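You operate a simulated robot arm through the tools that you are given. There is no shell and no other tool.

You are at the controls of a simulated robot arm. One attempt, no reset.

JOB
Wipe the drips off the drip tray with the pink rag, then bin it and shut the lid. What is to be rubbed or washed off counts as gone when no trace of it is left.

Only the result counts: the job must be done as asked and must still hold three seconds after the hand-in. Knocking over, shifting, dropping, spilling or breaking anything else fails it. Lids that push on must go on centred and level and be pressed home; caps that screw on are set level and turned clockwise until they are tight.

ROBOT AND FRAMES
A 6-joint arm with a two-finger parallel gripper, fixed in place. Base frame: the origin is at the foot of the arm, x ahead of it, y to its left, z up. Lengths are in mm, angles in degrees, forces in N, time in s.
Its first joint turns from -166.0 to 166.0 degrees. Payload 3.91 kg.
Tool frame: the origin (TCP) lies between the finger pads and is the grasp point; the fingertips stand 30 mm ahead of it; z points along the fingers, y is the line along which they close. The gripper opens to 110 mm. The fingers are 20 mm wide and 10 mm thick; the gripper's body (48 by 112 mm) begins 55 mm behind the TCP.
Orientation is that of the tool frame in the base frame, as [roll, pitch, yaw] about the fixed x, y, z axes, in that order (R = Rz(yaw) Ry(pitch) Rx(roll)). With the fingers straight down and closing along the base's y, the tool's x points along the base's -x, its y along +y and its z along -z.

CONTROLS
- The arm moves only by the tool step_arm. Its argument "rows" is one flat list of numbers, 7 for each row, row after row: the shift along the tool's x, y, z in units of 25 mm (1.0 is 25 mm), then the turn, a rotation vector about the tool's x, y, z in units of 5 degrees (1.0 is 5 degrees), then the opening in per cent of the stroke, from 0 (shut) to 100 (fully open). In form: [dx, dy, dz, rx, ry, rz, gripper, dx, dy, dz, rx, ry, rz, gripper, ...]. A call has 1 to 20 rows; each row shifts and turns the commanded pose from where the row before left it, along the tool's axes as they then stand. A call with a number of a shift or a turn outside -1 to 1 is refused whole. Rows are played at 5 a second. More than 50 mm and 8.6 degrees between two rows, or a gripper value outside its range, and nothing of the call is played. A pose out of reach is approached as far as the arm can. The call stops where the force on the tool passes 40 N (or 10 N more than at its start, if that is more) or the arm is blocked; 0.2 s more then pass. The fingers move at their own pace (about 108 mm/s each) and stop on an object; they squeeze with about 37 N. The grip force told is the motor's: it shows also when the fingers shut on nothing. Time passes only in rows, and 0.2 s behind the last, so rows that do not move let the fingers close. The reply holds the time, the measured pose of the TCP, the force on the tool along the base axes, the opening and the grip force, in the units named above and with some noise, with the torque about the TCP (base axes, N m) and any sound that the robot's microphone picked up.
- Cameras (640 x 400 px; columns grow to the right, rows downward): "scene" is fixed at [51.1, 492.1, 1500.9]; the picture's right is [-0.35, -0.94, 0.00], its down [-0.57, 0.21, -0.80] and it looks along [0.75, -0.28, -0.60] (base axes); focal length 297 px, centre (320, 200). "wrist" rides on the gripper at [72, 17, -103] in the tool frame; the picture's right is [-0.23, 0.97, 0.00], its down [-0.76, -0.18, -0.62] and it looks along [-0.61, -0.14, 0.78] (tool axes); focal length 222 px, centre (320, 200). There is no depth. A picture from a camera that has moved, and an enlarged one, comes with that camera's place and axes in the base frame and with its lens. The place of the scene camera against the robot may be out by one fixed shift of up to 18 mm in any direction.
- get_image(camera): a new picture of that camera. No time passes.
- enlarge(camera, box): a new picture of the part [left, top, right, bottom] of that camera's present view, enlarged. No time passes.
- close_job(): hands the job in; it is judged then, once.

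Places have to be worked out from the pictures, the camera data and where the tool is seen. Open the gripper and draw the arm clear of the work before you hand the job in, unless the task says otherwise.

The tools are called after "Emit:" by a JSON object that holds its "name" and its "arguments". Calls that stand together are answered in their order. step_arm: Moves the arm, as the interface text tells. Its arguments: {"type":"object","properties":{"rows":{"type":"array","items":{"type":"number"}}},"required":["rows"]} The other tools are called the same way: get_image (camera) takes a picture; enlarge (camera, box) takes an enlarged picture of a part of a camera's view; close_job () hands the job in.

At the start:

```text
time: 0.0
ee_pos: [618.2, 205.4, 1179.8]
tool_rot: [-180.0, 0.0, 180.0]
wrist_force: [0.6, 1.0, 0.5]
moment: [-0.01, 0.03, -0.01]
width: 110.2
finger_force: 0.0
```

scene: 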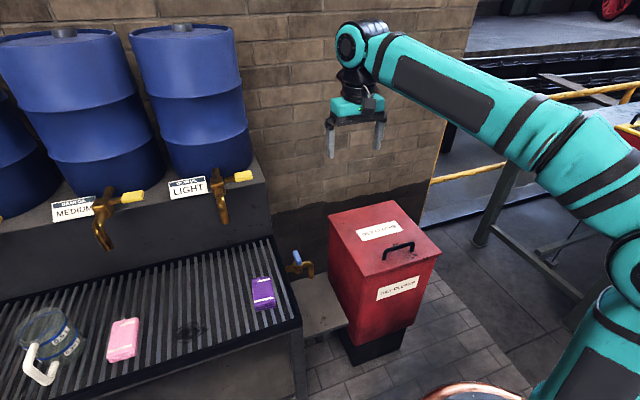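
wrist: 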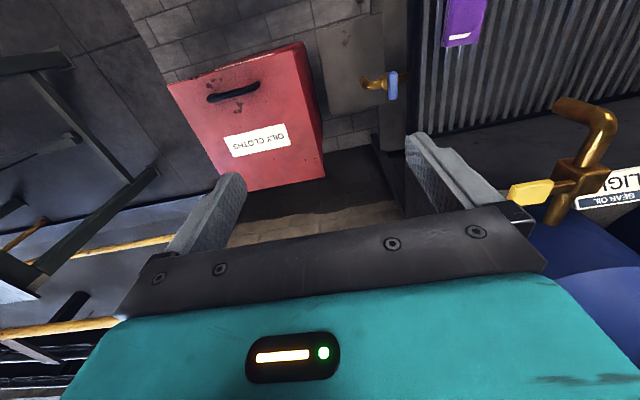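

I'll start by looking closely at the tray, the rag, the drips and the bin.

Emit:
{"name": "enlarge", "arguments": {"camera": "scene", "box": [0, 230, 320, 400]}}

Emit:
{"name": "enlarge", "arguments": {"camera": "scene", "box": [280, 180, 480, 380]}}

Emit:
{"name": "enlarge", "arguments": {"camera": "scene", "box": [80, 270, 240, 370]}}

```text
2.00 times, centred on (160, 315) of scene
camera zoom: at [51.1, 492.1, 1500.9], right [-0.35, -0.94, 0.0], down [-0.57, 0.21, -0.8], along [0.75, -0.28, -0.6], focal length 594 px, centre (640, -30)
```

zoom: 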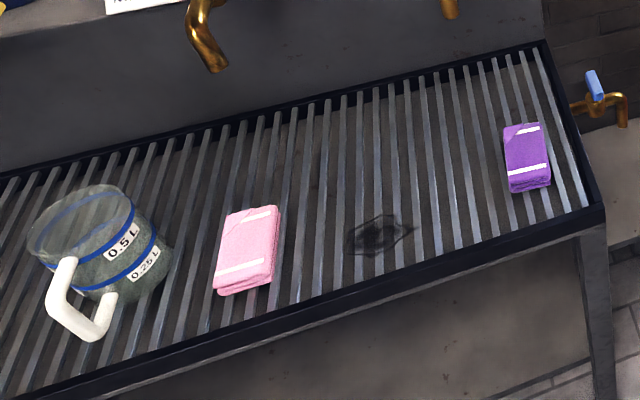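

```text
2.00 times, centred on (380, 280) of scene
camera zoom: at [51.1, 492.1, 1500.9], right [-0.35, -0.94, 0.0], down [-0.57, 0.21, -0.8], along [0.75, -0.28, -0.6], focal length 594 px, centre (200, 40)
```

zoom: 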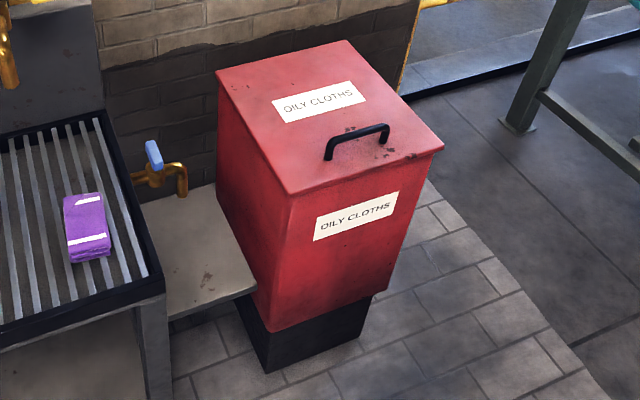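

```text
4.00 times, centred on (160, 320) of scene
camera zoom: at [51.1, 492.1, 1500.9], right [-0.35, -0.94, 0.0], down [-0.57, 0.21, -0.8], along [0.75, -0.28, -0.6], focal length 1188 px, centre (960, -280)
```

zoom: 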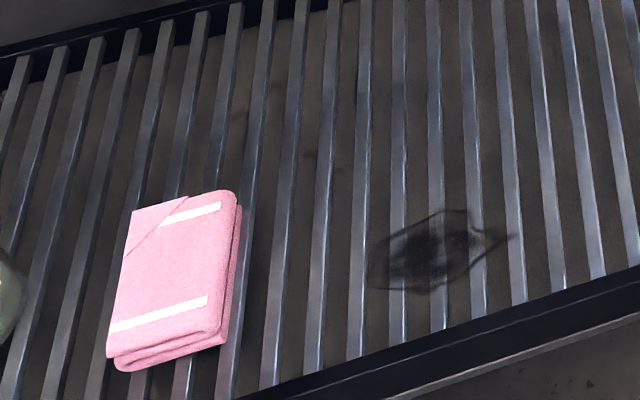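

The tray sits at about z≈780: pink rag near (575, 811), dark drip patch near (544, 665). The bin lid is about x 585–925, y −170..130, with its handle near (635, −20, 740), probably hinged at the back. I'll move the wrist camera to look at the bin more closely.

Emit:
{"name": "step_arm", "arguments": {"rows": [0.75, -0.91, 0.58, 0, 0, 0, 100, 0.75, -0.91, 0.58, 0, 0, 0, 100, 0.75, -0.91, 0.58, 0, 0, 0, 100, 0.75, -0.91, 0.58, 0, 0, 0, 100, 0.75, -0.91, 0.58, 0, 0, 0, 100, 0.75, -0.91, 0.58, 0, 0, 0, 100, 0.75, -0.91, 0.58, 0, 0, 0, 100, 0.75, -0.91, 0.58, 0, 0, 0, 100, 0.75, -0.91, 0.58, 0, 0, 0, 100]}}

Emit:
{"name": "get_image", "arguments": {"camera": "wrist"}}

Emit:
{"name": "get_image", "arguments": {"camera": "scene"}}

```text
time: 2.0
ee_pos: [445.7, -2.6, 1048.5]
tool_rot: [-180.0, 0.1, 179.9]
wrist_force: [0.6, -0.3, -0.4]
moment: [0.02, 0.04, 0.0]
width: 109.9
finger_force: 0.0
```

```text
taken
camera wrist: at [373.0, 14.8, 1151.8], right [0.23, 0.97, 0.0], down [0.76, -0.18, 0.62], along [0.61, -0.14, -0.78], focal length 222 px, centre (320, 200)
```

wrist: 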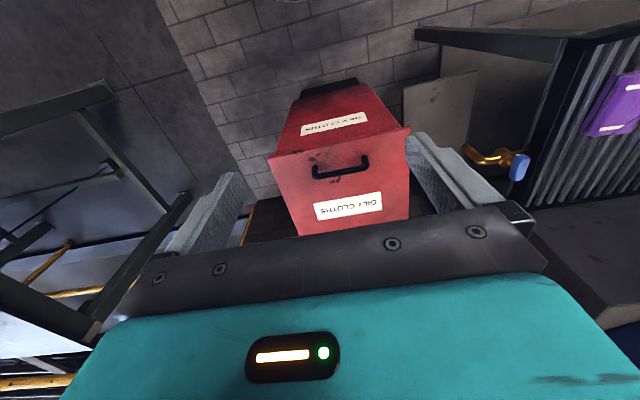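

```text
taken
```

scene: 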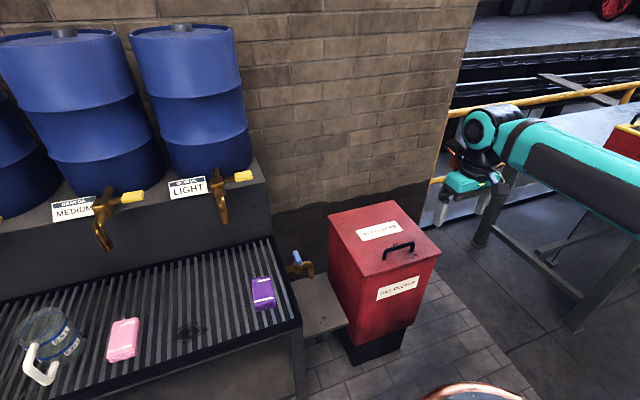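

The bin is now in the wrist view; I'll enlarge it to measure the handle and lid edges.

Emit:
{"name": "enlarge", "arguments": {"camera": "wrist", "box": [240, 70, 440, 240]}}

Emit:
{"name": "enlarge", "arguments": {"camera": "scene", "box": [310, 190, 450, 290]}}

```text
2.35 times, centred on (340, 155) of wrist
camera zoom: at [373.0, 14.8, 1151.8], right [0.23, 0.97, 0.0], down [0.76, -0.18, 0.62], along [0.61, -0.14, -0.78], focal length 523 px, centre (273, 306)
```

zoom: 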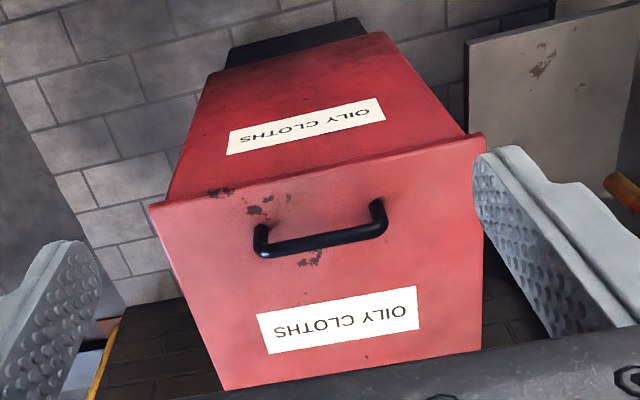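

```text
4.00 times, centred on (380, 240) of scene
camera zoom: at [51.1, 492.1, 1500.9], right [-0.35, -0.94, 0.0], down [-0.57, 0.21, -0.8], along [0.75, -0.28, -0.6], focal length 1188 px, centre (80, 40)
```

zoom: 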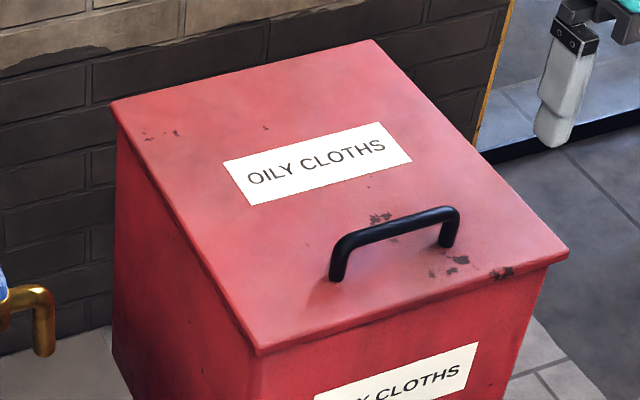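

From two wrist views the handle bar runs along y with its centre near (618, 3, 750), and the lid's front edge is at x≈573. I'll turn the tool 90° so the fingers close along x, and come down to z≈900 for another view.

Emit:
{"name": "step_arm", "arguments": {"rows": [0, 0, 0.33, 0, 0, 1, 100, 0, 0, 0.33, 0, 0, 1, 100, 0, 0, 0.33, 0, 0, 1, 100, 0, 0, 0.33, 0, 0, 1, 100, 0, 0, 0.33, 0, 0, 1, 100, 0, 0, 0.33, 0, 0, 1, 100, 0, 0, 0.33, 0, 0, 1, 100, 0, 0, 0.33, 0, 0, 1, 100, 0, 0, 0.33, 0, 0, 1, 100, 0, 0, 0.33, 0, 0, 1, 100, 0, 0, 0.33, 0, 0, 1, 100, 0, 0, 0.33, 0, 0, 1, 100, 0, 0, 0.33, 0, 0, 1, 100, 0, 0, 0.33, 0, 0, 1, 100, 0, 0, 0.33, 0, 0, 1, 100, 0, 0, 0.33, 0, 0, 1, 100, 0, 0, 0.33, 0, 0, 1, 100, 0, 0, 0.33, 0, 0, 1, 100]}}

Emit:
{"name": "get_image", "arguments": {"camera": "wrist"}}

```text
time: 5.8
ee_pos: [448.7, -0.8, 900.4]
tool_rot: [179.9, 0.0, 90.0]
wrist_force: [0.3, 0.2, 0.2]
moment: [0.01, 0.02, 0.0]
width: 110.0
finger_force: 0.0
```

```text
taken
camera wrist: at [465.5, 72.6, 1003.7], right [0.97, -0.23, 0.0], down [-0.18, -0.76, 0.62], along [-0.14, -0.61, -0.78], focal length 222 px, centre (320, 200)
```

wrist: 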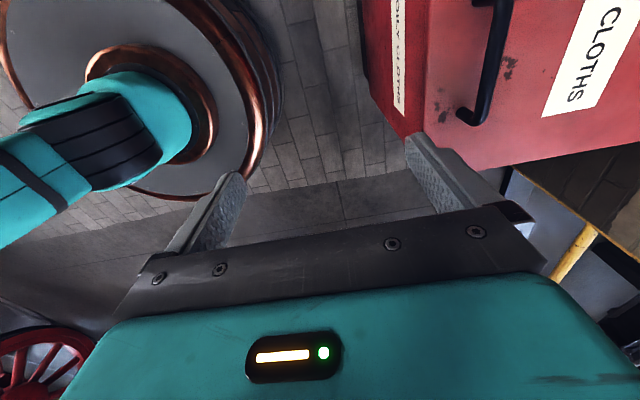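

The turn worked. I'll enlarge the handle in this view to fix its place and height.

Emit:
{"name": "enlarge", "arguments": {"camera": "wrist", "box": [400, 0, 640, 150]}}

```text
2.67 times, centred on (520, 75) of wrist
camera zoom: at [465.5, 72.6, 1003.7], right [0.97, -0.23, 0.0], down [-0.18, -0.76, 0.62], along [-0.14, -0.61, -0.78], focal length 592 px, centre (-213, 533)
```

zoom: 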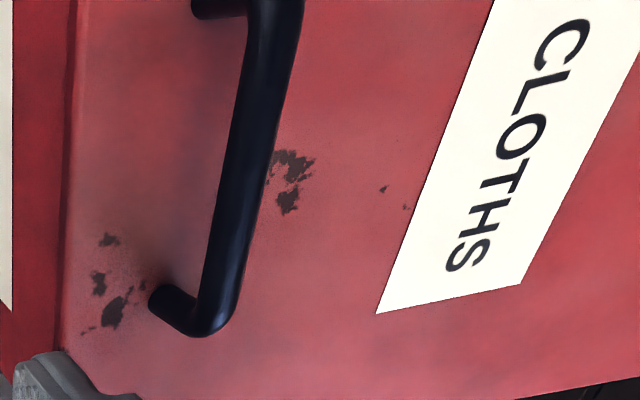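

The handle feet are at z≈712 on the lid, the bar at z≈753 and x≈620, spanning y −50..50. I'll move above it to (620, 0, 830) and check the alignment.

Emit:
{"name": "step_arm", "arguments": {"rows": [0, 0.98, 0.4, 0, 0, 0, 60, 0, 0.98, 0.4, 0, 0, 0, 60, 0, 0.98, 0.4, 0, 0, 0, 60, 0, 0.98, 0.4, 0, 0, 0, 60, 0, 0.98, 0.4, 0, 0, 0, 60, 0, 0.98, 0.4, 0, 0, 0, 60, 0, 0.98, 0.4, 0, 0, 0, 60, 0, 0, 0, 0, 0, 0, 60]}}

Emit:
{"name": "get_image", "arguments": {"camera": "wrist"}}

Emit:
{"name": "get_image", "arguments": {"camera": "scene"}}

```text
time: 7.6
ee_pos: [619.8, -0.2, 832.0]
tool_rot: [179.8, 0.0, 90.0]
wrist_force: [-0.3, 0.0, 0.0]
moment: [0.02, 0.0, 0.01]
width: 66.2
finger_force: 0.0
```

```text
taken
camera wrist: at [636.8, 72.7, 935.2], right [0.97, -0.23, 0.0], down [-0.18, -0.76, 0.62], along [-0.14, -0.61, -0.78], focal length 222 px, centre (320, 200)
```

wrist: 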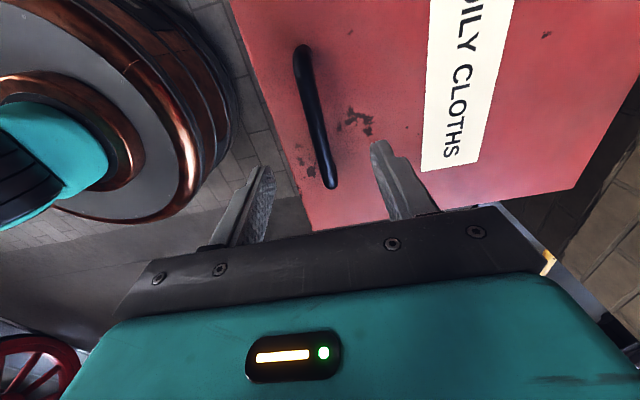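

```text
taken
```

scene: 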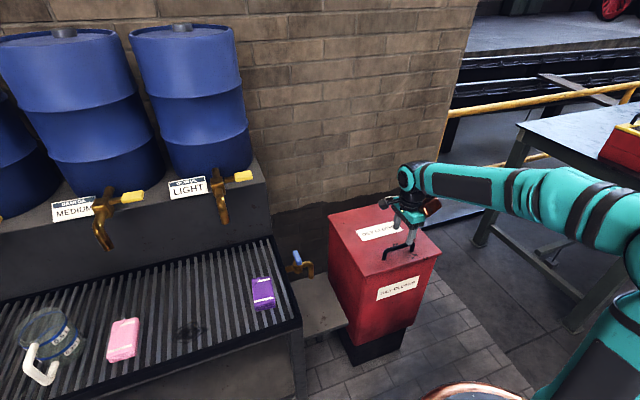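

The bar is centred between the fingers in x at about 619. I'll descend to z≈754 and close on it.

Emit:
{"name": "step_arm", "arguments": {"rows": [0, 0, 0.8, 0, 0, 0, 60, 0, 0, 0.8, 0, 0, 0, 60, 0, 0, 0.8, 0, 0, 0, 60, 0, 0, 0.7, 0, 0, 0, 60, 0, 0, 0, 0, 0, 0, 60]}}

Emit:
{"name": "get_image", "arguments": {"camera": "wrist"}}

```text
time: 8.8
ee_pos: [619.7, -1.5, 756.4]
tool_rot: [180.0, 0.0, 90.0]
wrist_force: [-0.4, 0.1, 0.2]
moment: [0.0, -0.03, 0.01]
width: 66.2
finger_force: 0.1
```

```text
taken
camera wrist: at [636.6, 71.4, 859.1], right [0.97, -0.23, 0.0], down [-0.18, -0.76, 0.62], along [-0.14, -0.61, -0.78], focal length 222 px, centre (320, 200)
```

wrist: 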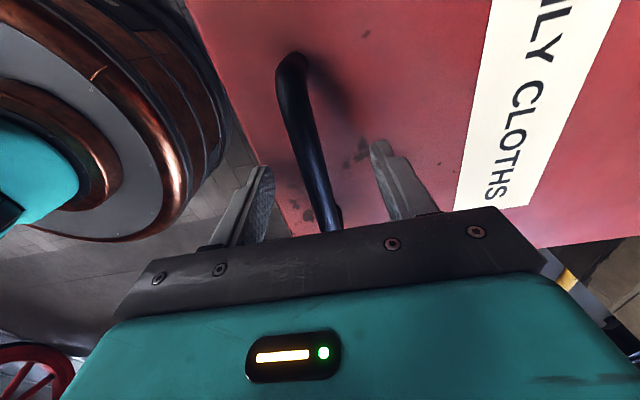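

The bar sits between the fingers without contact. I'll shut the gripper on it.

Emit:
{"name": "step_arm", "arguments": {"rows": [0, 0, 0, 0, 0, 0, 0, 0, 0, 0, 0, 0, 0, 0, 0, 0, 0, 0, 0, 0, 0, 0, 0, 0, 0, 0, 0, 0]}}

Emit:
{"name": "get_image", "arguments": {"camera": "wrist"}}

```text
time: 9.8
ee_pos: [619.7, -1.7, 755.6]
tool_rot: [180.0, 0.1, 90.0]
wrist_force: [-7.4, -0.1, -1.5]
moment: [0.03, 0.01, 0.01]
width: 13.9
finger_force: 45.6
```

```text
taken
camera wrist: at [636.3, 71.5, 859.2], right [0.97, -0.23, 0.0], down [-0.18, -0.76, 0.62], along [-0.14, -0.61, -0.78], focal length 222 px, centre (320, 200)
```

wrist: 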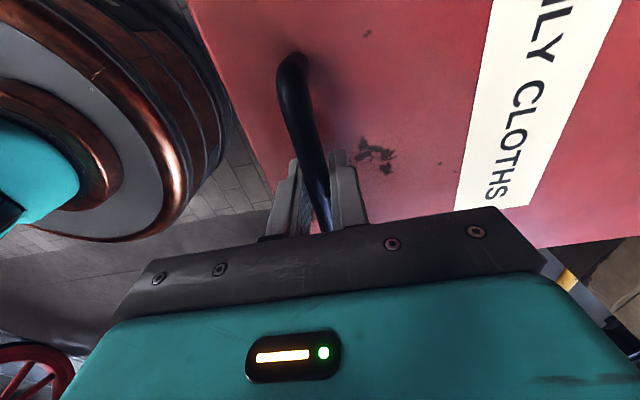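

The bar is held firmly (13.9 mm wide). I'll lift gently a few mm along the presumed arc about a rear hinge and watch the forces.

Emit:
{"name": "step_arm", "arguments": {"rows": [0, 0, -0.2, 0, 0, 0, 0, 0, 0.02, -0.2, 0, 0, 0, 0, 0, 0.04, -0.2, 0, 0, 0, 0, 0, 0, 0, 0, 0, 0, 0]}}

Emit:
{"name": "get_image", "arguments": {"camera": "wrist"}}

Emit:
{"name": "enlarge", "arguments": {"camera": "scene", "box": [310, 180, 470, 360]}}

```text
time: 10.8
ee_pos: [622.2, -1.4, 770.1]
tool_rot: [179.8, 0.0, 90.0]
wrist_force: [8.7, 6.1, -6.5]
moment: [0.1, -0.1, -0.05]
width: 13.5
finger_force: 44.9
```

```text
taken
camera wrist: at [639.0, 71.5, 873.6], right [0.97, -0.23, 0.0], down [-0.18, -0.76, 0.62], along [-0.14, -0.61, -0.78], focal length 222 px, centre (320, 200)
```

wrist: 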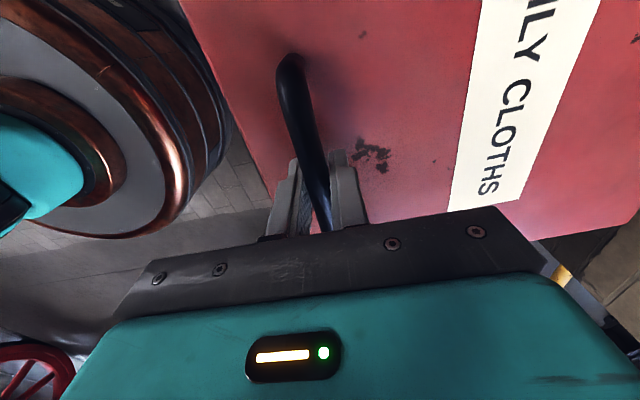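

```text
2.22 times, centred on (390, 270) of scene
camera zoom: at [51.1, 492.1, 1500.9], right [-0.35, -0.94, 0.0], down [-0.57, 0.21, -0.8], along [0.75, -0.28, -0.6], focal length 660 px, centre (164, 44)
```

zoom: 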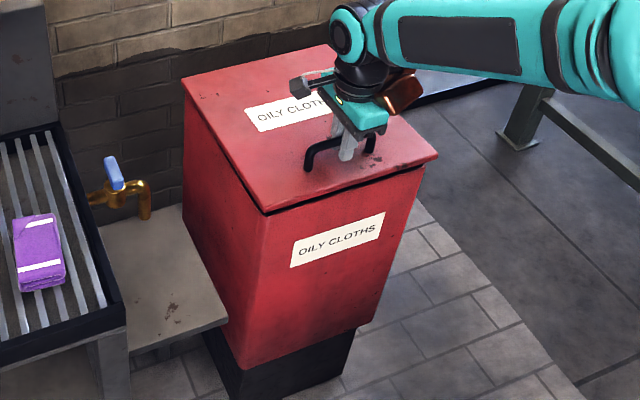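

The lid is hinged at the back: (622.2, 770.1) matches my arc about a hinge near (910, 712), and it weighs only about 6 N at the handle. I'll follow the arc to about 23° with the tool staying vertical so the bar pivots in the pads.

Emit:
{"name": "step_arm", "arguments": {"rows": [0, 0.12, -0.5, 0, 0, 0, 0, 0, 0.12, -0.5, 0, 0, 0, 0, 0, 0.165, -0.485, 0, 0, 0, 0, 0, 0.165, -0.485, 0, 0, 0, 0, 0, 0.21, -0.47, 0, 0, 0, 0, 0, 0.21, -0.47, 0, 0, 0, 0, 0, 0.245, -0.45, 0, 0, 0, 0, 0, 0.245, -0.45, 0, 0, 0, 0, 0, 0, 0, 0, 0, 0, 0]}}

Emit:
{"name": "get_image", "arguments": {"camera": "wrist"}}

Emit:
{"name": "enlarge", "arguments": {"camera": "scene", "box": [310, 160, 470, 360]}}

```text
time: 11.7
ee_pos: [633.8, -1.2, 809.9]
tool_rot: [179.9, 0.0, 90.0]
wrist_force: [24.5, -1.5, -12.3]
moment: [0.27, -0.08, -0.15]
width: 13.6
finger_force: 44.6
stopped in row 4: the force on the tool passed its limit at 42 N (the readings are from after the stop); the commanded pose is now the measured one
```

```text
taken
camera wrist: at [650.6, 71.5, 912.4], right [0.97, -0.23, 0.0], down [-0.18, -0.76, 0.62], along [-0.14, -0.61, -0.78], focal length 222 px, centre (320, 200)
```

wrist: 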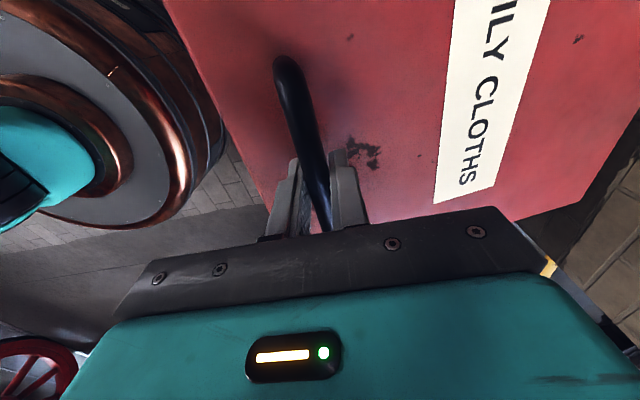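

```text
2.00 times, centred on (390, 260) of scene
camera zoom: at [51.1, 492.1, 1500.9], right [-0.35, -0.94, 0.0], down [-0.57, 0.21, -0.8], along [0.75, -0.28, -0.6], focal length 594 px, centre (180, 80)
```

zoom: 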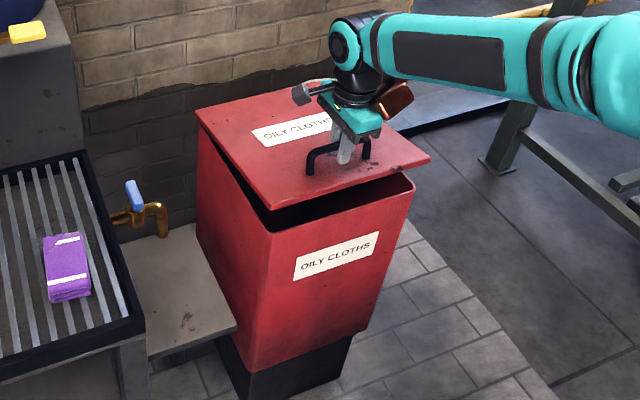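

The stop came from a +x force: the bar wants to swing further back than my arc, so the effective radius is a bit different. I'll nudge +x a few mm to relieve it and learn the true arc.

Emit:
{"name": "step_arm", "arguments": {"rows": [0, 0.12, 0, 0, 0, 0, 0, 0, 0, 0, 0, 0, 0, 0]}}

```text
time: 12.3
ee_pos: [634.8, -2.4, 810.3]
tool_rot: [-180.0, 0.1, 90.0]
wrist_force: [-6.4, -4.2, -2.2]
moment: [-0.39, 0.13, -0.11]
width: 13.6
finger_force: 45.2
```

Neutral x at z=810 is about 634.6, so the hinge fits better at about (907, 702) with radius 293. I'll continue the arc in small parts and check the force each time.

Emit:
{"name": "step_arm", "arguments": {"rows": [0, 0.198, -0.472, 0, 0, 0, 0, 0, 0.218, -0.462, 0, 0, 0, 0, 0, 0.24, -0.452, 0, 0, 0, 0, 0, 0.26, -0.442, 0, 0, 0, 0, 0, 0, 0, 0, 0, 0, 0]}}

```text
time: 13.5
ee_pos: [658.0, -1.4, 857.5]
tool_rot: [179.9, 0.0, 89.9]
wrist_force: [-28.5, -11.0, 13.9]
moment: [-0.24, 0.11, -0.31]
width: 13.6
finger_force: 45.3
```

The force now points radially outward, about 31 N, so I'm about 3 mm too close to the hinge. I'll back off by that amount and read again.

Emit:
{"name": "step_arm", "arguments": {"rows": [0, -0.1, -0.06, 0, 0, 0, 0, 0, 0, 0, 0, 0, 0, 0]}}

```text
time: 14.1
ee_pos: [658.2, -1.1, 857.6]
tool_rot: [179.9, 0.0, 90.0]
wrist_force: [12.5, -10.8, -10.4]
moment: [-0.12, -0.19, -0.27]
width: 13.6
finger_force: 45.2
```

Positions so far fit a circle very well with the hinge at (891, 711) and radius 275. I'll continue on that circle.

Emit:
{"name": "step_arm", "arguments": {"rows": [0, 0.3, -0.38, 0, 0, 0, 0, 0, 0.282, -0.388, 0, 0, 0, 0, 0, 0.298, -0.376, 0, 0, 0, 0, 0, 0.316, -0.364, 0, 0, 0, 0, 0, 0.328, -0.348, 0, 0, 0, 0, 0, 0, 0, 0, 0, 0, 0]}}

```text
time: 15.5
ee_pos: [694.3, 0.4, 904.8]
tool_rot: [179.9, 0.0, 89.9]
wrist_force: [-13.8, -18.0, 6.9]
moment: [-0.17, 0.15, -0.59]
width: 13.7
finger_force: 44.9
```

Tracking well. There's a residual of about 15 N radial and −18 N in y; I'll correct about 1 mm in each and continue to about 48° of lid opening.

Emit:
{"name": "step_arm", "arguments": {"rows": [-0.04, 0.316, -0.36, 0, 0, 0, 0, 0, 0.356, -0.326, 0, 0, 0, 0, 0, 0.368, -0.306, 0, 0, 0, 0, 0, 0.38, -0.29, 0, 0, 0, 0, 0, 0.398, -0.278, 0, 0, 0, 0, 0, 0, 0, 0, 0, 0, 0]}}

Emit:
{"name": "get_image", "arguments": {"camera": "wrist"}}

Emit:
{"name": "get_image", "arguments": {"camera": "scene"}}

```text
time: 16.9
ee_pos: [740.0, -1.4, 944.3]
tool_rot: [179.9, 0.0, 90.0]
wrist_force: [-5.8, 13.9, 5.2]
moment: [0.43, 0.06, -0.47]
width: 13.9
finger_force: 45.1
```

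```text
taken
camera wrist: at [755.5, 72.3, 1046.8], right [0.97, -0.23, 0.0], down [-0.18, -0.76, 0.62], along [-0.14, -0.61, -0.78], focal length 222 px, centre (320, 200)
```

wrist: 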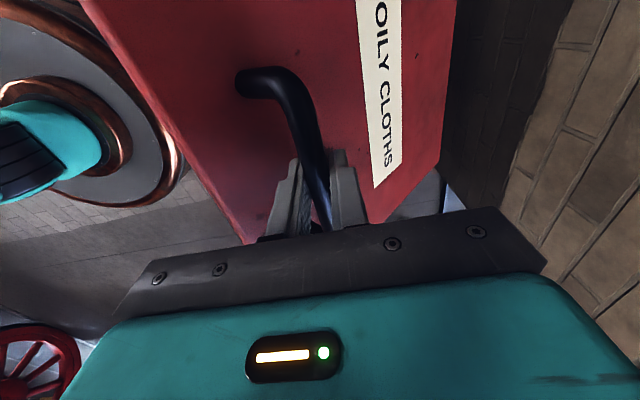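

```text
taken
```

scene: 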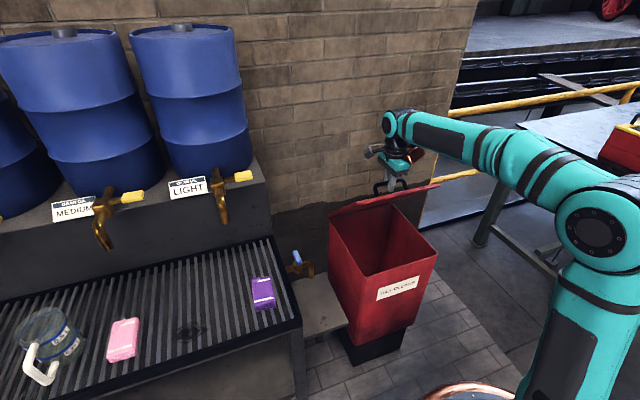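

The lid is about 45° open and the refined circle (hinge (906, 706), R 290) fits all points within 0.5 mm. I'll continue to about 58° on this circle.

Emit:
{"name": "step_arm", "arguments": {"rows": [0.015, 0.408, -0.296, 0, 0, 0, 0, 0, 0.436, -0.26, 0, 0, 0, 0, 0, 0.444, -0.24, 0, 0, 0, 0, 0, 0.456, -0.224, 0, 0, 0, 0, 0, 0.464, -0.204, 0, 0, 0, 0, 0, 0, 0, 0, 0, 0, 0]}}

Emit:
{"name": "get_image", "arguments": {"camera": "wrist"}}

Emit:
{"name": "enlarge", "arguments": {"camera": "scene", "box": [300, 90, 480, 290]}}

```text
time: 18.3
ee_pos: [793.7, -1.4, 973.7]
tool_rot: [179.9, 0.0, 90.0]
wrist_force: [-4.5, 15.9, 4.2]
moment: [-0.17, -0.01, -0.65]
width: 13.8
finger_force: 45.6
```

```text
taken
camera wrist: at [810.8, 71.6, 1077.0], right [0.97, -0.23, 0.0], down [-0.18, -0.76, 0.62], along [-0.14, -0.61, -0.78], focal length 222 px, centre (320, 200)
```

wrist: 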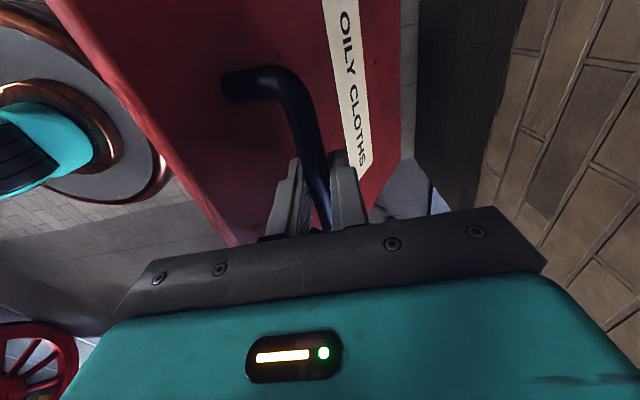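

```text
2.00 times, centred on (390, 190) of scene
camera zoom: at [51.1, 492.1, 1500.9], right [-0.35, -0.94, 0.0], down [-0.57, 0.21, -0.8], along [0.75, -0.28, -0.6], focal length 594 px, centre (180, 220)
```

zoom: 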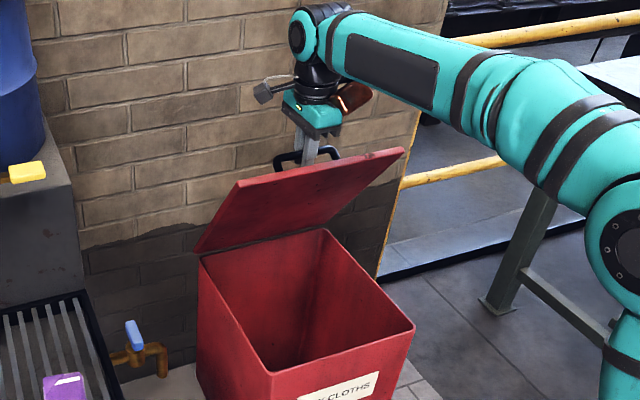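

No wall contact: the wall is well behind (x≈1170). The lid is at about 58°, with forces small. I'll continue to about 70°.

Emit:
{"name": "step_arm", "arguments": {"rows": [0.03, 0.472, -0.18, 0, 0, 0, 0, 0, 0.48, -0.164, 0, 0, 0, 0, 0, 0.488, -0.14, 0, 0, 0, 0, 0, 0.492, -0.116, 0, 0, 0, 0, 0, 0.5, -0.1, 0, 0, 0, 0, 0, 0, 0, 0, 0, 0, 0]}}

Emit:
{"name": "get_image", "arguments": {"camera": "wrist"}}

Emit:
{"name": "enlarge", "arguments": {"camera": "scene", "box": [300, 90, 480, 290]}}

```text
time: 19.7
ee_pos: [856.2, -2.9, 990.7]
tool_rot: [180.0, 0.0, 90.0]
wrist_force: [-1.0, -0.8, -6.2]
moment: [-0.58, 0.06, -0.63]
width: 13.9
finger_force: 44.4
```

```text
taken
camera wrist: at [873.0, 71.4, 1094.0], right [0.97, -0.23, 0.0], down [-0.18, -0.76, 0.62], along [-0.14, -0.61, -0.78], focal length 222 px, centre (320, 200)
```

wrist: 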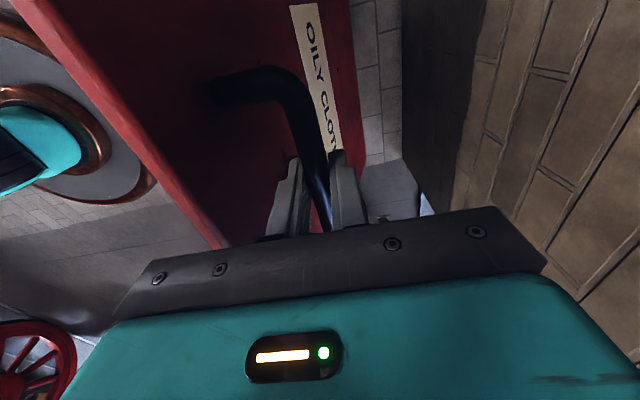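

```text
2.00 times, centred on (390, 190) of scene
camera zoom: at [51.1, 492.1, 1500.9], right [-0.35, -0.94, 0.0], down [-0.57, 0.21, -0.8], along [0.75, -0.28, -0.6], focal length 594 px, centre (180, 220)
```

zoom: 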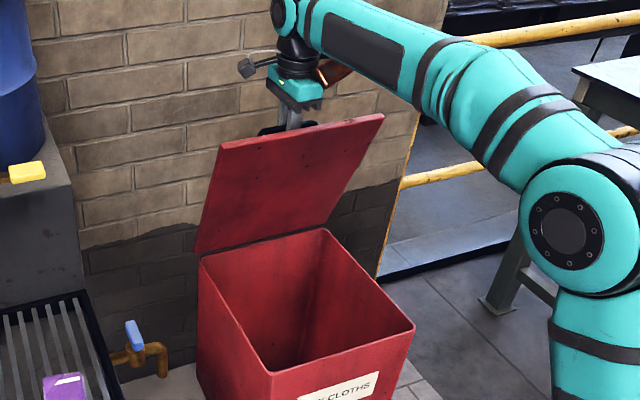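

At about 70° with almost no load. I'll continue to about 83°.

Emit:
{"name": "step_arm", "arguments": {"rows": [0, 0.5, -0.076, 0, 0, 0, 0, 0, 0.5, -0.052, 0, 0, 0, 0, 0, 0.508, -0.032, 0, 0, 0, 0, 0, 0.508, -0.008, 0, 0, 0, 0, 0, 0.504, 0.012, 0, 0, 0, 0, 0, 0, 0, 0, 0, 0, 0]}}

Emit:
{"name": "get_image", "arguments": {"camera": "wrist"}}

Emit:
{"name": "enlarge", "arguments": {"camera": "scene", "box": [300, 90, 480, 290]}}

```text
time: 21.1
ee_pos: [919.5, -0.9, 995.7]
tool_rot: [-180.0, 0.1, 90.0]
wrist_force: [-0.6, -3.1, -13.7]
moment: [-0.14, 0.01, -0.89]
width: 13.5
finger_force: 45.3
```

```text
taken
camera wrist: at [936.3, 71.4, 1098.7], right [0.97, -0.23, 0.0], down [-0.18, -0.76, 0.62], along [-0.14, -0.61, -0.78], focal length 222 px, centre (320, 200)
```

wrist: 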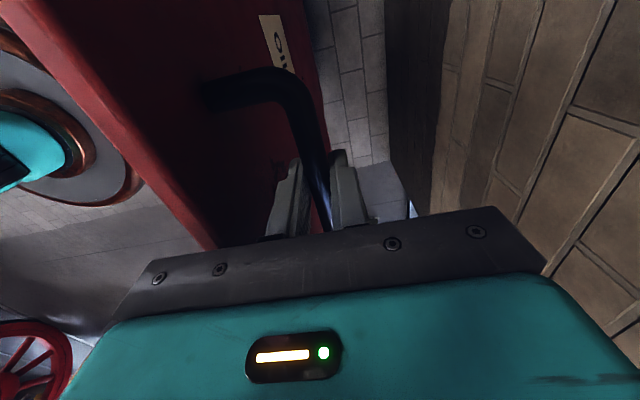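

```text
2.00 times, centred on (390, 190) of scene
camera zoom: at [51.1, 492.1, 1500.9], right [-0.35, -0.94, 0.0], down [-0.57, 0.21, -0.8], along [0.75, -0.28, -0.6], focal length 594 px, centre (180, 220)
```

zoom: 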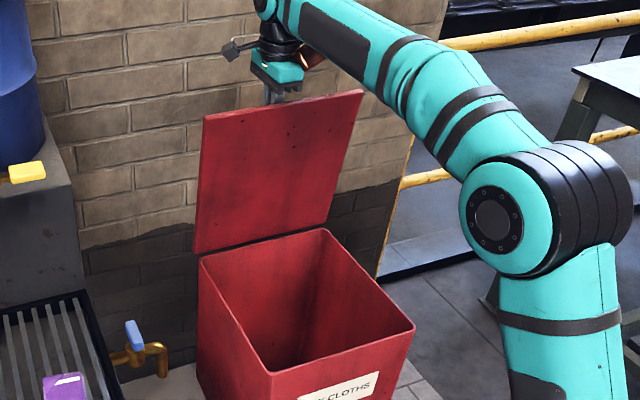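

At about 83° now; I'll carry on past vertical carefully.

Emit:
{"name": "step_arm", "arguments": {"rows": [0, 0.508, 0.076, 0, 0, 0, 0, 0, 0.5, 0.056, 0, 0, 0, 0, 0, 0.504, 0.08, 0, 0, 0, 0, 0, 0, 0, 0, 0, 0, 0]}}

Emit:
{"name": "enlarge", "arguments": {"camera": "scene", "box": [300, 90, 480, 290]}}

```text
time: 22.1
ee_pos: [957.8, -1.7, 992.1]
tool_rot: [179.9, 0.0, 90.1]
wrist_force: [1.1, -8.2, 1.8]
moment: [-0.45, -0.11, -0.91]
width: 13.7
finger_force: 45.8
```

```text
2.00 times, centred on (390, 190) of scene
camera zoom: at [51.1, 492.1, 1500.9], right [-0.35, -0.94, 0.0], down [-0.57, 0.21, -0.8], along [0.75, -0.28, -0.6], focal length 594 px, centre (180, 220)
```

zoom: 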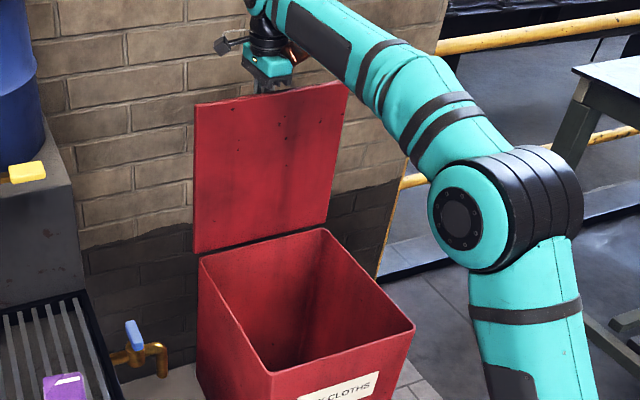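

The lid is at about vertical. I'll go a bit further while tilting the tool along with it, looking for the end stop.

Emit:
{"name": "step_arm", "arguments": {"rows": [0, 0.496, 0.1, 0.5, 0, 0, 0, 0, 0.497, 0.098, 0.5, 0, 0, 0, 0, 0, 0, 0, 0, 0, 0]}}

Emit:
{"name": "enlarge", "arguments": {"camera": "scene", "box": [300, 90, 480, 290]}}

Emit:
{"name": "get_image", "arguments": {"camera": "wrist"}}

```text
time: 22.9
ee_pos: [980.7, -1.3, 986.1]
tool_rot: [-175.1, 0.1, 90.0]
wrist_force: [5.3, -11.1, 17.6]
moment: [-0.04, -0.07, -0.91]
width: 14.0
finger_force: 45.0
```

```text
2.00 times, centred on (390, 190) of scene
camera zoom: at [51.1, 492.1, 1500.9], right [-0.35, -0.94, 0.0], down [-0.57, 0.21, -0.8], along [0.75, -0.28, -0.6], focal length 594 px, centre (180, 220)
```

zoom: 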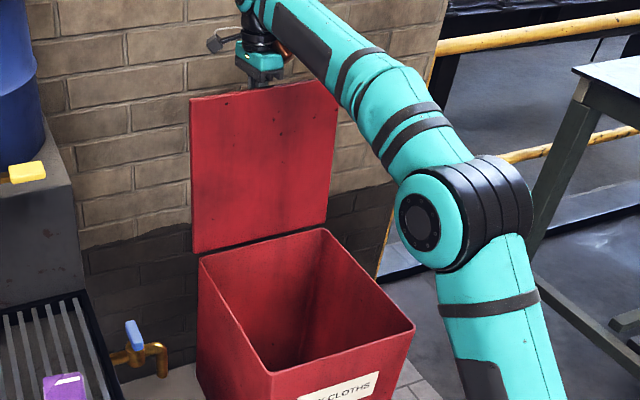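

```text
taken
camera wrist: at [1006.0, 71.5, 1087.0], right [0.97, -0.23, -0.08], down [-0.12, -0.76, 0.64], along [-0.21, -0.61, -0.77], focal length 222 px, centre (320, 200)
```

wrist: 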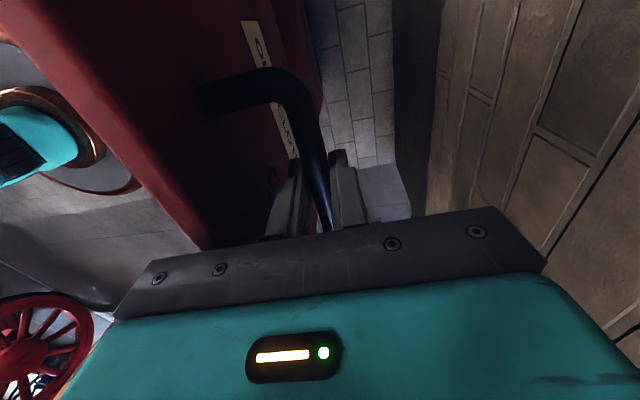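

At about 95° and no stop met yet; the lid is free. I'll go another 5° with a 1 mm outward correction.

Emit:
{"name": "step_arm", "arguments": {"rows": [0.01, 0.503, 0.056, 0.5, 0, 0, 0, 0.01, 0.498, 0.104, 0.5, 0, 0, 0, 0, 0, 0, 0, 0, 0, 0]}}

Emit:
{"name": "enlarge", "arguments": {"camera": "scene", "box": [300, 90, 480, 290]}}

```text
time: 23.7
ee_pos: [1007.5, -0.8, 976.7]
tool_rot: [-169.9, 0.1, 90.0]
wrist_force: [-2.8, -12.7, -6.2]
moment: [-0.07, 0.06, -0.9]
width: 13.9
finger_force: 45.3
```

```text
2.00 times, centred on (390, 190) of scene
camera zoom: at [51.1, 492.1, 1500.9], right [-0.35, -0.94, 0.0], down [-0.57, 0.21, -0.8], along [0.75, -0.28, -0.6], focal length 594 px, centre (180, 220)
```

zoom: 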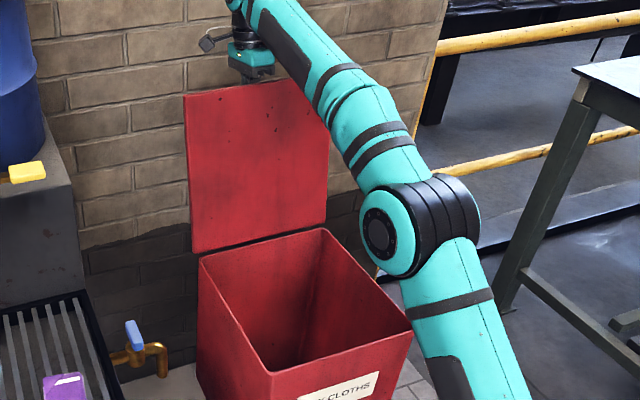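

The lid is at about 100°. To see whether it stays put, I'll loosen the fingers only slightly so they still straddle the bar, and watch which way it goes.

Emit:
{"name": "step_arm", "arguments": {"rows": [0, 0, 0, 0, 0, 0, 25, 0, 0, 0, 0, 0, 0, 25, 0, 0, 0, 0, 0, 0, 25, 0, 0, 0, 0, 0, 0, 25]}}

Emit:
{"name": "enlarge", "arguments": {"camera": "wrist", "box": [180, 50, 440, 250]}}

Emit:
{"name": "enlarge", "arguments": {"camera": "scene", "box": [300, 90, 480, 290]}}

```text
time: 24.7
ee_pos: [1005.5, -1.2, 978.5]
tool_rot: [-170.1, 0.0, 90.0]
wrist_force: [0.5, -0.3, -0.9]
moment: [0.02, 0.01, 0.01]
width: 28.1
finger_force: 0.4
```

```text
2.00 times, centred on (310, 150) of wrist
camera zoom: at [1040.3, 72.5, 1076.9], right [0.96, -0.23, -0.17], down [-0.07, -0.76, 0.64], along [-0.27, -0.61, -0.75], focal length 444 px, centre (340, 300)
```

zoom: 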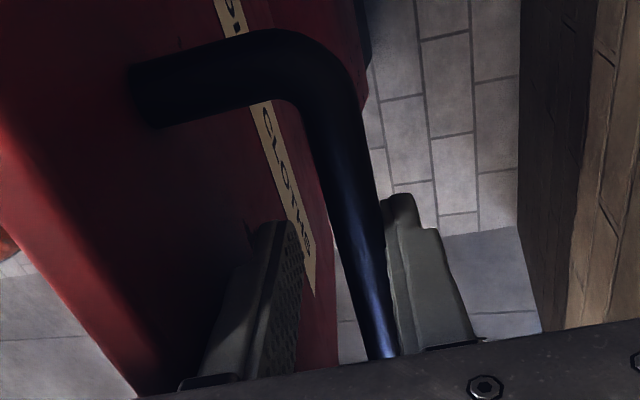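

```text
2.00 times, centred on (390, 190) of scene
camera zoom: at [51.1, 492.1, 1500.9], right [-0.35, -0.94, 0.0], down [-0.57, 0.21, -0.8], along [0.75, -0.28, -0.6], focal length 594 px, centre (180, 220)
```

zoom: 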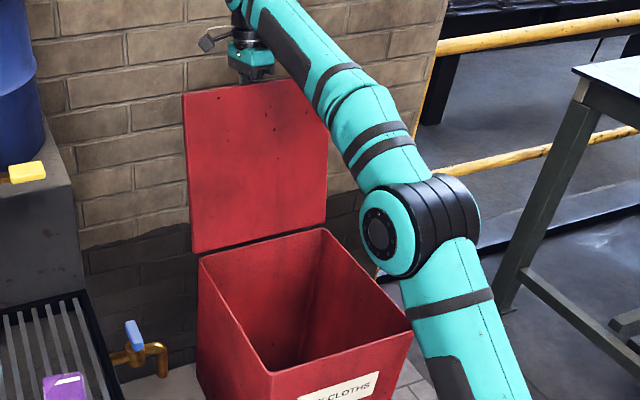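

The bar has settled against the rear (+x) finger, so past vertical it leans back. I'll follow it back another 2.5° to see if it keeps following or rests on a stop.

Emit:
{"name": "step_arm", "arguments": {"rows": [0, 0.25, 0.04, 0.25, 0, 0, 25, 0, 0.25, 0.04, 0.25, 0, 0, 25, 0, 0, 0, 0, 0, 0, 25, 0, 0, 0, 0, 0, 0, 25]}}

Emit:
{"name": "enlarge", "arguments": {"camera": "wrist", "box": [180, 50, 440, 250]}}

Emit:
{"name": "enlarge", "arguments": {"camera": "scene", "box": [300, 90, 480, 290]}}

```text
time: 25.7
ee_pos: [1011.5, 0.2, 969.4]
tool_rot: [-167.8, -0.1, 89.9]
wrist_force: [-0.3, 0.4, -0.5]
moment: [0.01, -0.03, -0.01]
width: 27.4
finger_force: 0.0
out of reach, approached as far as the arm can: row 2
```

```text
2.00 times, centred on (310, 150) of wrist
camera zoom: at [1049.1, 72.5, 1066.5], right [0.95, -0.23, -0.21], down [-0.04, -0.76, 0.65], along [-0.3, -0.61, -0.73], focal length 444 px, centre (340, 300)
```

zoom: 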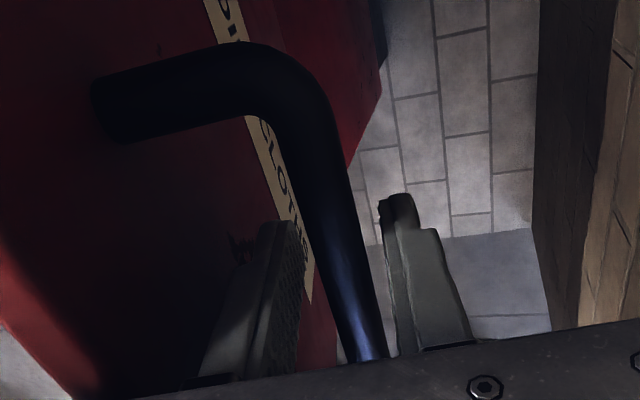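

```text
2.00 times, centred on (390, 190) of scene
camera zoom: at [51.1, 492.1, 1500.9], right [-0.35, -0.94, 0.0], down [-0.57, 0.21, -0.8], along [0.75, -0.28, -0.6], focal length 594 px, centre (180, 220)
```

zoom: 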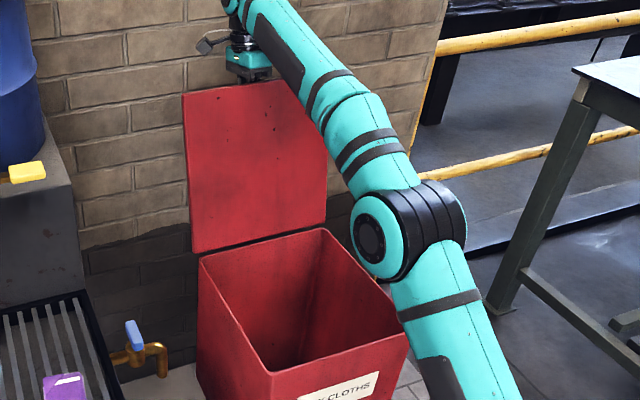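

The bar is now clear of both fingers while the lid hasn't moved: it rests on a stop at about 101°. The arm is at its reach limit, so I'll open a little more and raise the fingers off the bar.

Emit:
{"name": "step_arm", "arguments": {"rows": [0, 0, 0, 0, 0, 0, 38, 0, -0.127, -0.586, 0, 0, 0, 38, 0, -0.127, -0.586, 0, 0, 0, 38]}}

Emit:
{"name": "enlarge", "arguments": {"camera": "wrist", "box": [180, 50, 440, 250]}}

```text
time: 26.5
ee_pos: [998.2, -1.5, 987.4]
tool_rot: [-168.0, -0.1, 90.0]
wrist_force: [1.0, -0.1, -0.3]
moment: [0.0, 0.03, -0.02]
width: 41.6
finger_force: 0.0
out of reach, approached as far as the arm can: row 2, 3
```

```text
2.00 times, centred on (310, 150) of wrist
camera zoom: at [1035.5, 71.7, 1084.2], right [0.95, -0.23, -0.2], down [-0.04, -0.76, 0.65], along [-0.3, -0.61, -0.73], focal length 444 px, centre (340, 300)
```

zoom: 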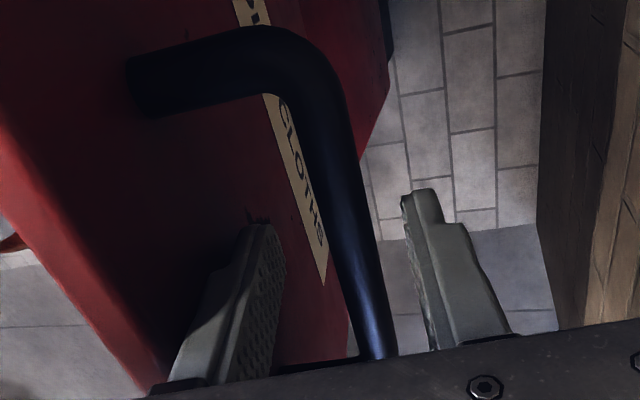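

The fingers clear the bar on both sides. I'll bring the tool back to vertical while rising, which shortens the reach needed.

Emit:
{"name": "step_arm", "arguments": {"rows": [0, 0, -0.3, -0.5, 0, 0, 38, 0, 0, -0.3, -0.5, 0, 0, 38, 0, 0, -0.3, -0.5, 0, 0, 38, 0, 0, -0.3, -0.5, 0, 0, 38]}}

Emit:
{"name": "enlarge", "arguments": {"camera": "wrist", "box": [180, 50, 440, 250]}}

```text
time: 27.5
ee_pos: [1002.2, 0.0, 1015.6]
tool_rot: [-177.5, 0.1, 90.0]
wrist_force: [1.1, 0.1, -0.3]
moment: [-0.01, 0.0, -0.01]
width: 41.7
finger_force: 0.0
```

```text
2.00 times, centred on (310, 150) of wrist
camera zoom: at [1022.8, 72.5, 1118.3], right [0.97, -0.23, -0.04], down [-0.15, -0.76, 0.63], along [-0.17, -0.61, -0.78], focal length 444 px, centre (340, 300)
```

zoom: 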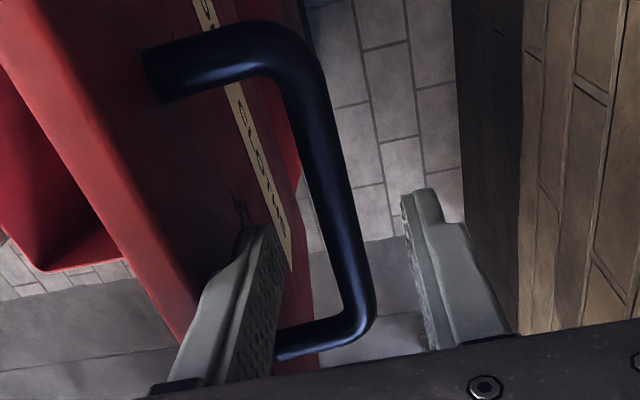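

Fingertips are just at the top of the bar. I'll narrow the fingers slightly to keep clear of the lid and rise straight up.

Emit:
{"name": "step_arm", "arguments": {"rows": [0, 0, -0.2, 0, 0, 0, 28, 0, 0, -0.5, 0, 0, 0, 28, 0, 0, -0.6, 0, 0, 0, 28, 0, 0, -0.6, 0, 0, 0, 28, 0, 0, -0.6, -0.5, 0, 0, 28, 0, 0, -0.6, 0, 0, 0, 28]}}

Emit:
{"name": "get_image", "arguments": {"camera": "wrist"}}

Emit:
{"name": "get_image", "arguments": {"camera": "scene"}}

```text
time: 28.9
ee_pos: [994.0, -0.6, 1088.8]
tool_rot: [-180.0, 0.0, 90.0]
wrist_force: [0.2, -0.3, -0.8]
moment: [0.0, 0.08, 0.02]
width: 30.8
finger_force: 0.1
out of reach, approached as far as the arm can: row 6
```

```text
taken
camera wrist: at [1009.9, 72.9, 1191.8], right [0.97, -0.23, 0.0], down [-0.18, -0.76, 0.62], along [-0.14, -0.61, -0.78], focal length 222 px, centre (320, 200)
```

wrist: 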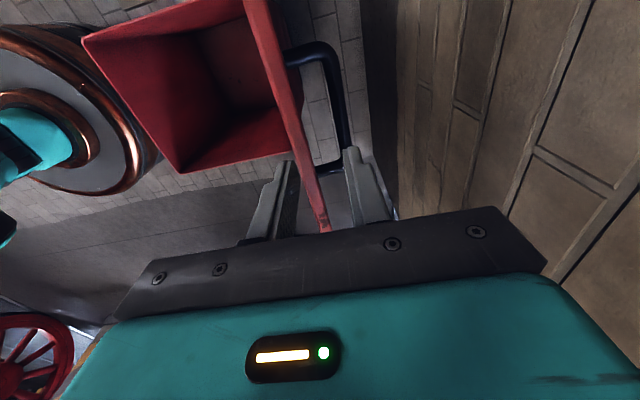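

```text
taken
```

scene: 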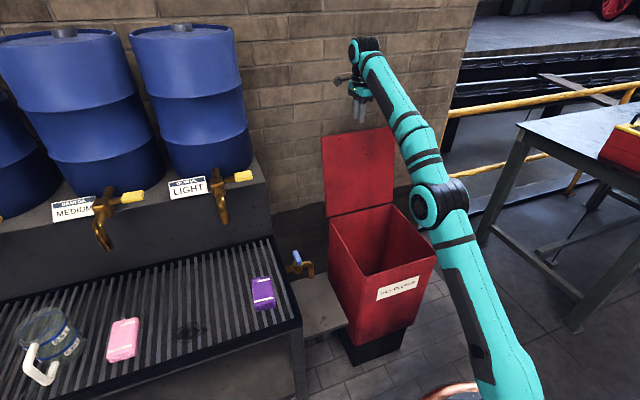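

The lid stands open on its stop and the bin is ready. Now I'll draw back over the bin and head for the tray.

Emit:
{"name": "step_arm", "arguments": {"rows": [0, -0.6, -0.3, 0, 0, 0, 28, 0, -1, -0.1, 0, 0, 0, 60, 0, -1, -0.1, 0, 0, 0, 60, 0, -1, 0, 0, 0, 0, 60, 0, -1, 0, 0, 0, 0, 60, 0, -1, 0, 0, 0, 0, 60, 0, -1, 0, 0, 0, 0, 60, 0, -1, 0, 0, 0, 0, 60, 0, -1, 0, 0, 0, 0, 60, 0, -1, 0, 0, 0, 0, 60, 0, -1, 0, 0, 0, 0, 60, 0, -1, 0, 0, 0, 0, 60, 0, -1, 0, 0, 0, 0, 60, 0, -1, 0, 0, 0, 0, 60, 0, -1, 0, 0, 0, 0, 60, 0, -1, 0, 0, 0, 0, 60]}}

Emit:
{"name": "get_image", "arguments": {"camera": "wrist"}}

```text
time: 32.3
ee_pos: [602.5, -0.6, 1099.5]
tool_rot: [-180.0, -0.1, 90.0]
wrist_force: [-0.2, 0.2, -0.4]
moment: [-0.01, 0.03, 0.02]
width: 66.1
finger_force: 0.0
```

```text
taken
camera wrist: at [619.0, 72.2, 1202.9], right [0.97, -0.23, 0.0], down [-0.18, -0.76, 0.62], along [-0.14, -0.61, -0.78], focal length 222 px, centre (320, 200)
```

wrist: 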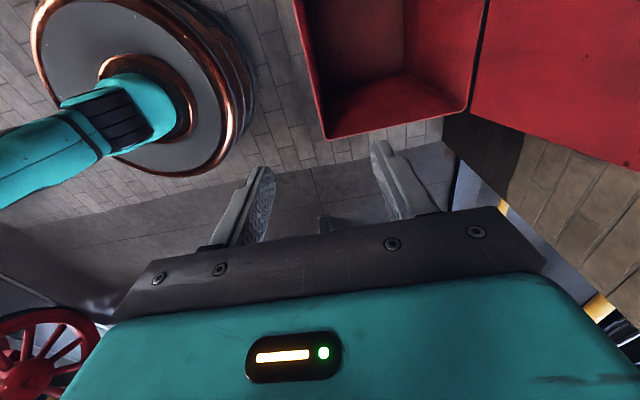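

Clear of the bin. Now I'll turn the tool back (fingers closing along y) while moving left toward the tray.

Emit:
{"name": "step_arm", "arguments": {"rows": [1, 0, 0, 0, 0, -1, 100, 0.996, 0.087, 0, 0, 0, -1, 100, 0.985, 0.174, 0, 0, 0, -1, 100, 0.966, 0.259, 0, 0, 0, -1, 100, 0.94, 0.342, 0, 0, 0, -1, 100, 0.906, 0.423, 0, 0, 0, -1, 100, 0.866, 0.5, 0, 0, 0, -1, 100, 0.819, 0.574, 0, 0, 0, -1, 100, 0.766, 0.643, 0, 0, 0, -1, 100, 0.707, 0.707, 0, 0, 0, -1, 100, 0.643, 0.766, 0, 0, 0, -1, 100, 0.574, 0.819, 0, 0, 0, -1, 100, 0.5, 0.866, 0, 0, 0, -1, 100, 0.423, 0.906, 0, 0, 0, -1, 100, 0.342, 0.94, 0, 0, 0, -1, 100, 0.259, 0.966, 0, 0, 0, -1, 100, 0.174, 0.985, 0, 0, 0, -1, 100, 0.087, 0.996, 0, 0, 0, -1, 100]}}

Emit:
{"name": "get_image", "arguments": {"camera": "wrist"}}

```text
time: 36.1
ee_pos: [602.0, 449.9, 1101.3]
tool_rot: [180.0, 0.1, -179.9]
wrist_force: [-0.1, 0.1, 1.2]
moment: [0.01, 0.0, 0.01]
width: 110.1
finger_force: 0.1
```

```text
taken
camera wrist: at [528.9, 467.8, 1204.1], right [0.23, 0.97, 0.0], down [0.76, -0.18, 0.62], along [0.61, -0.14, -0.78], focal length 222 px, centre (320, 200)
```

wrist: 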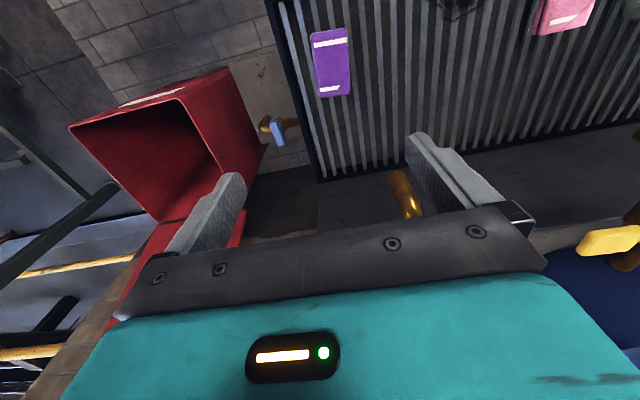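

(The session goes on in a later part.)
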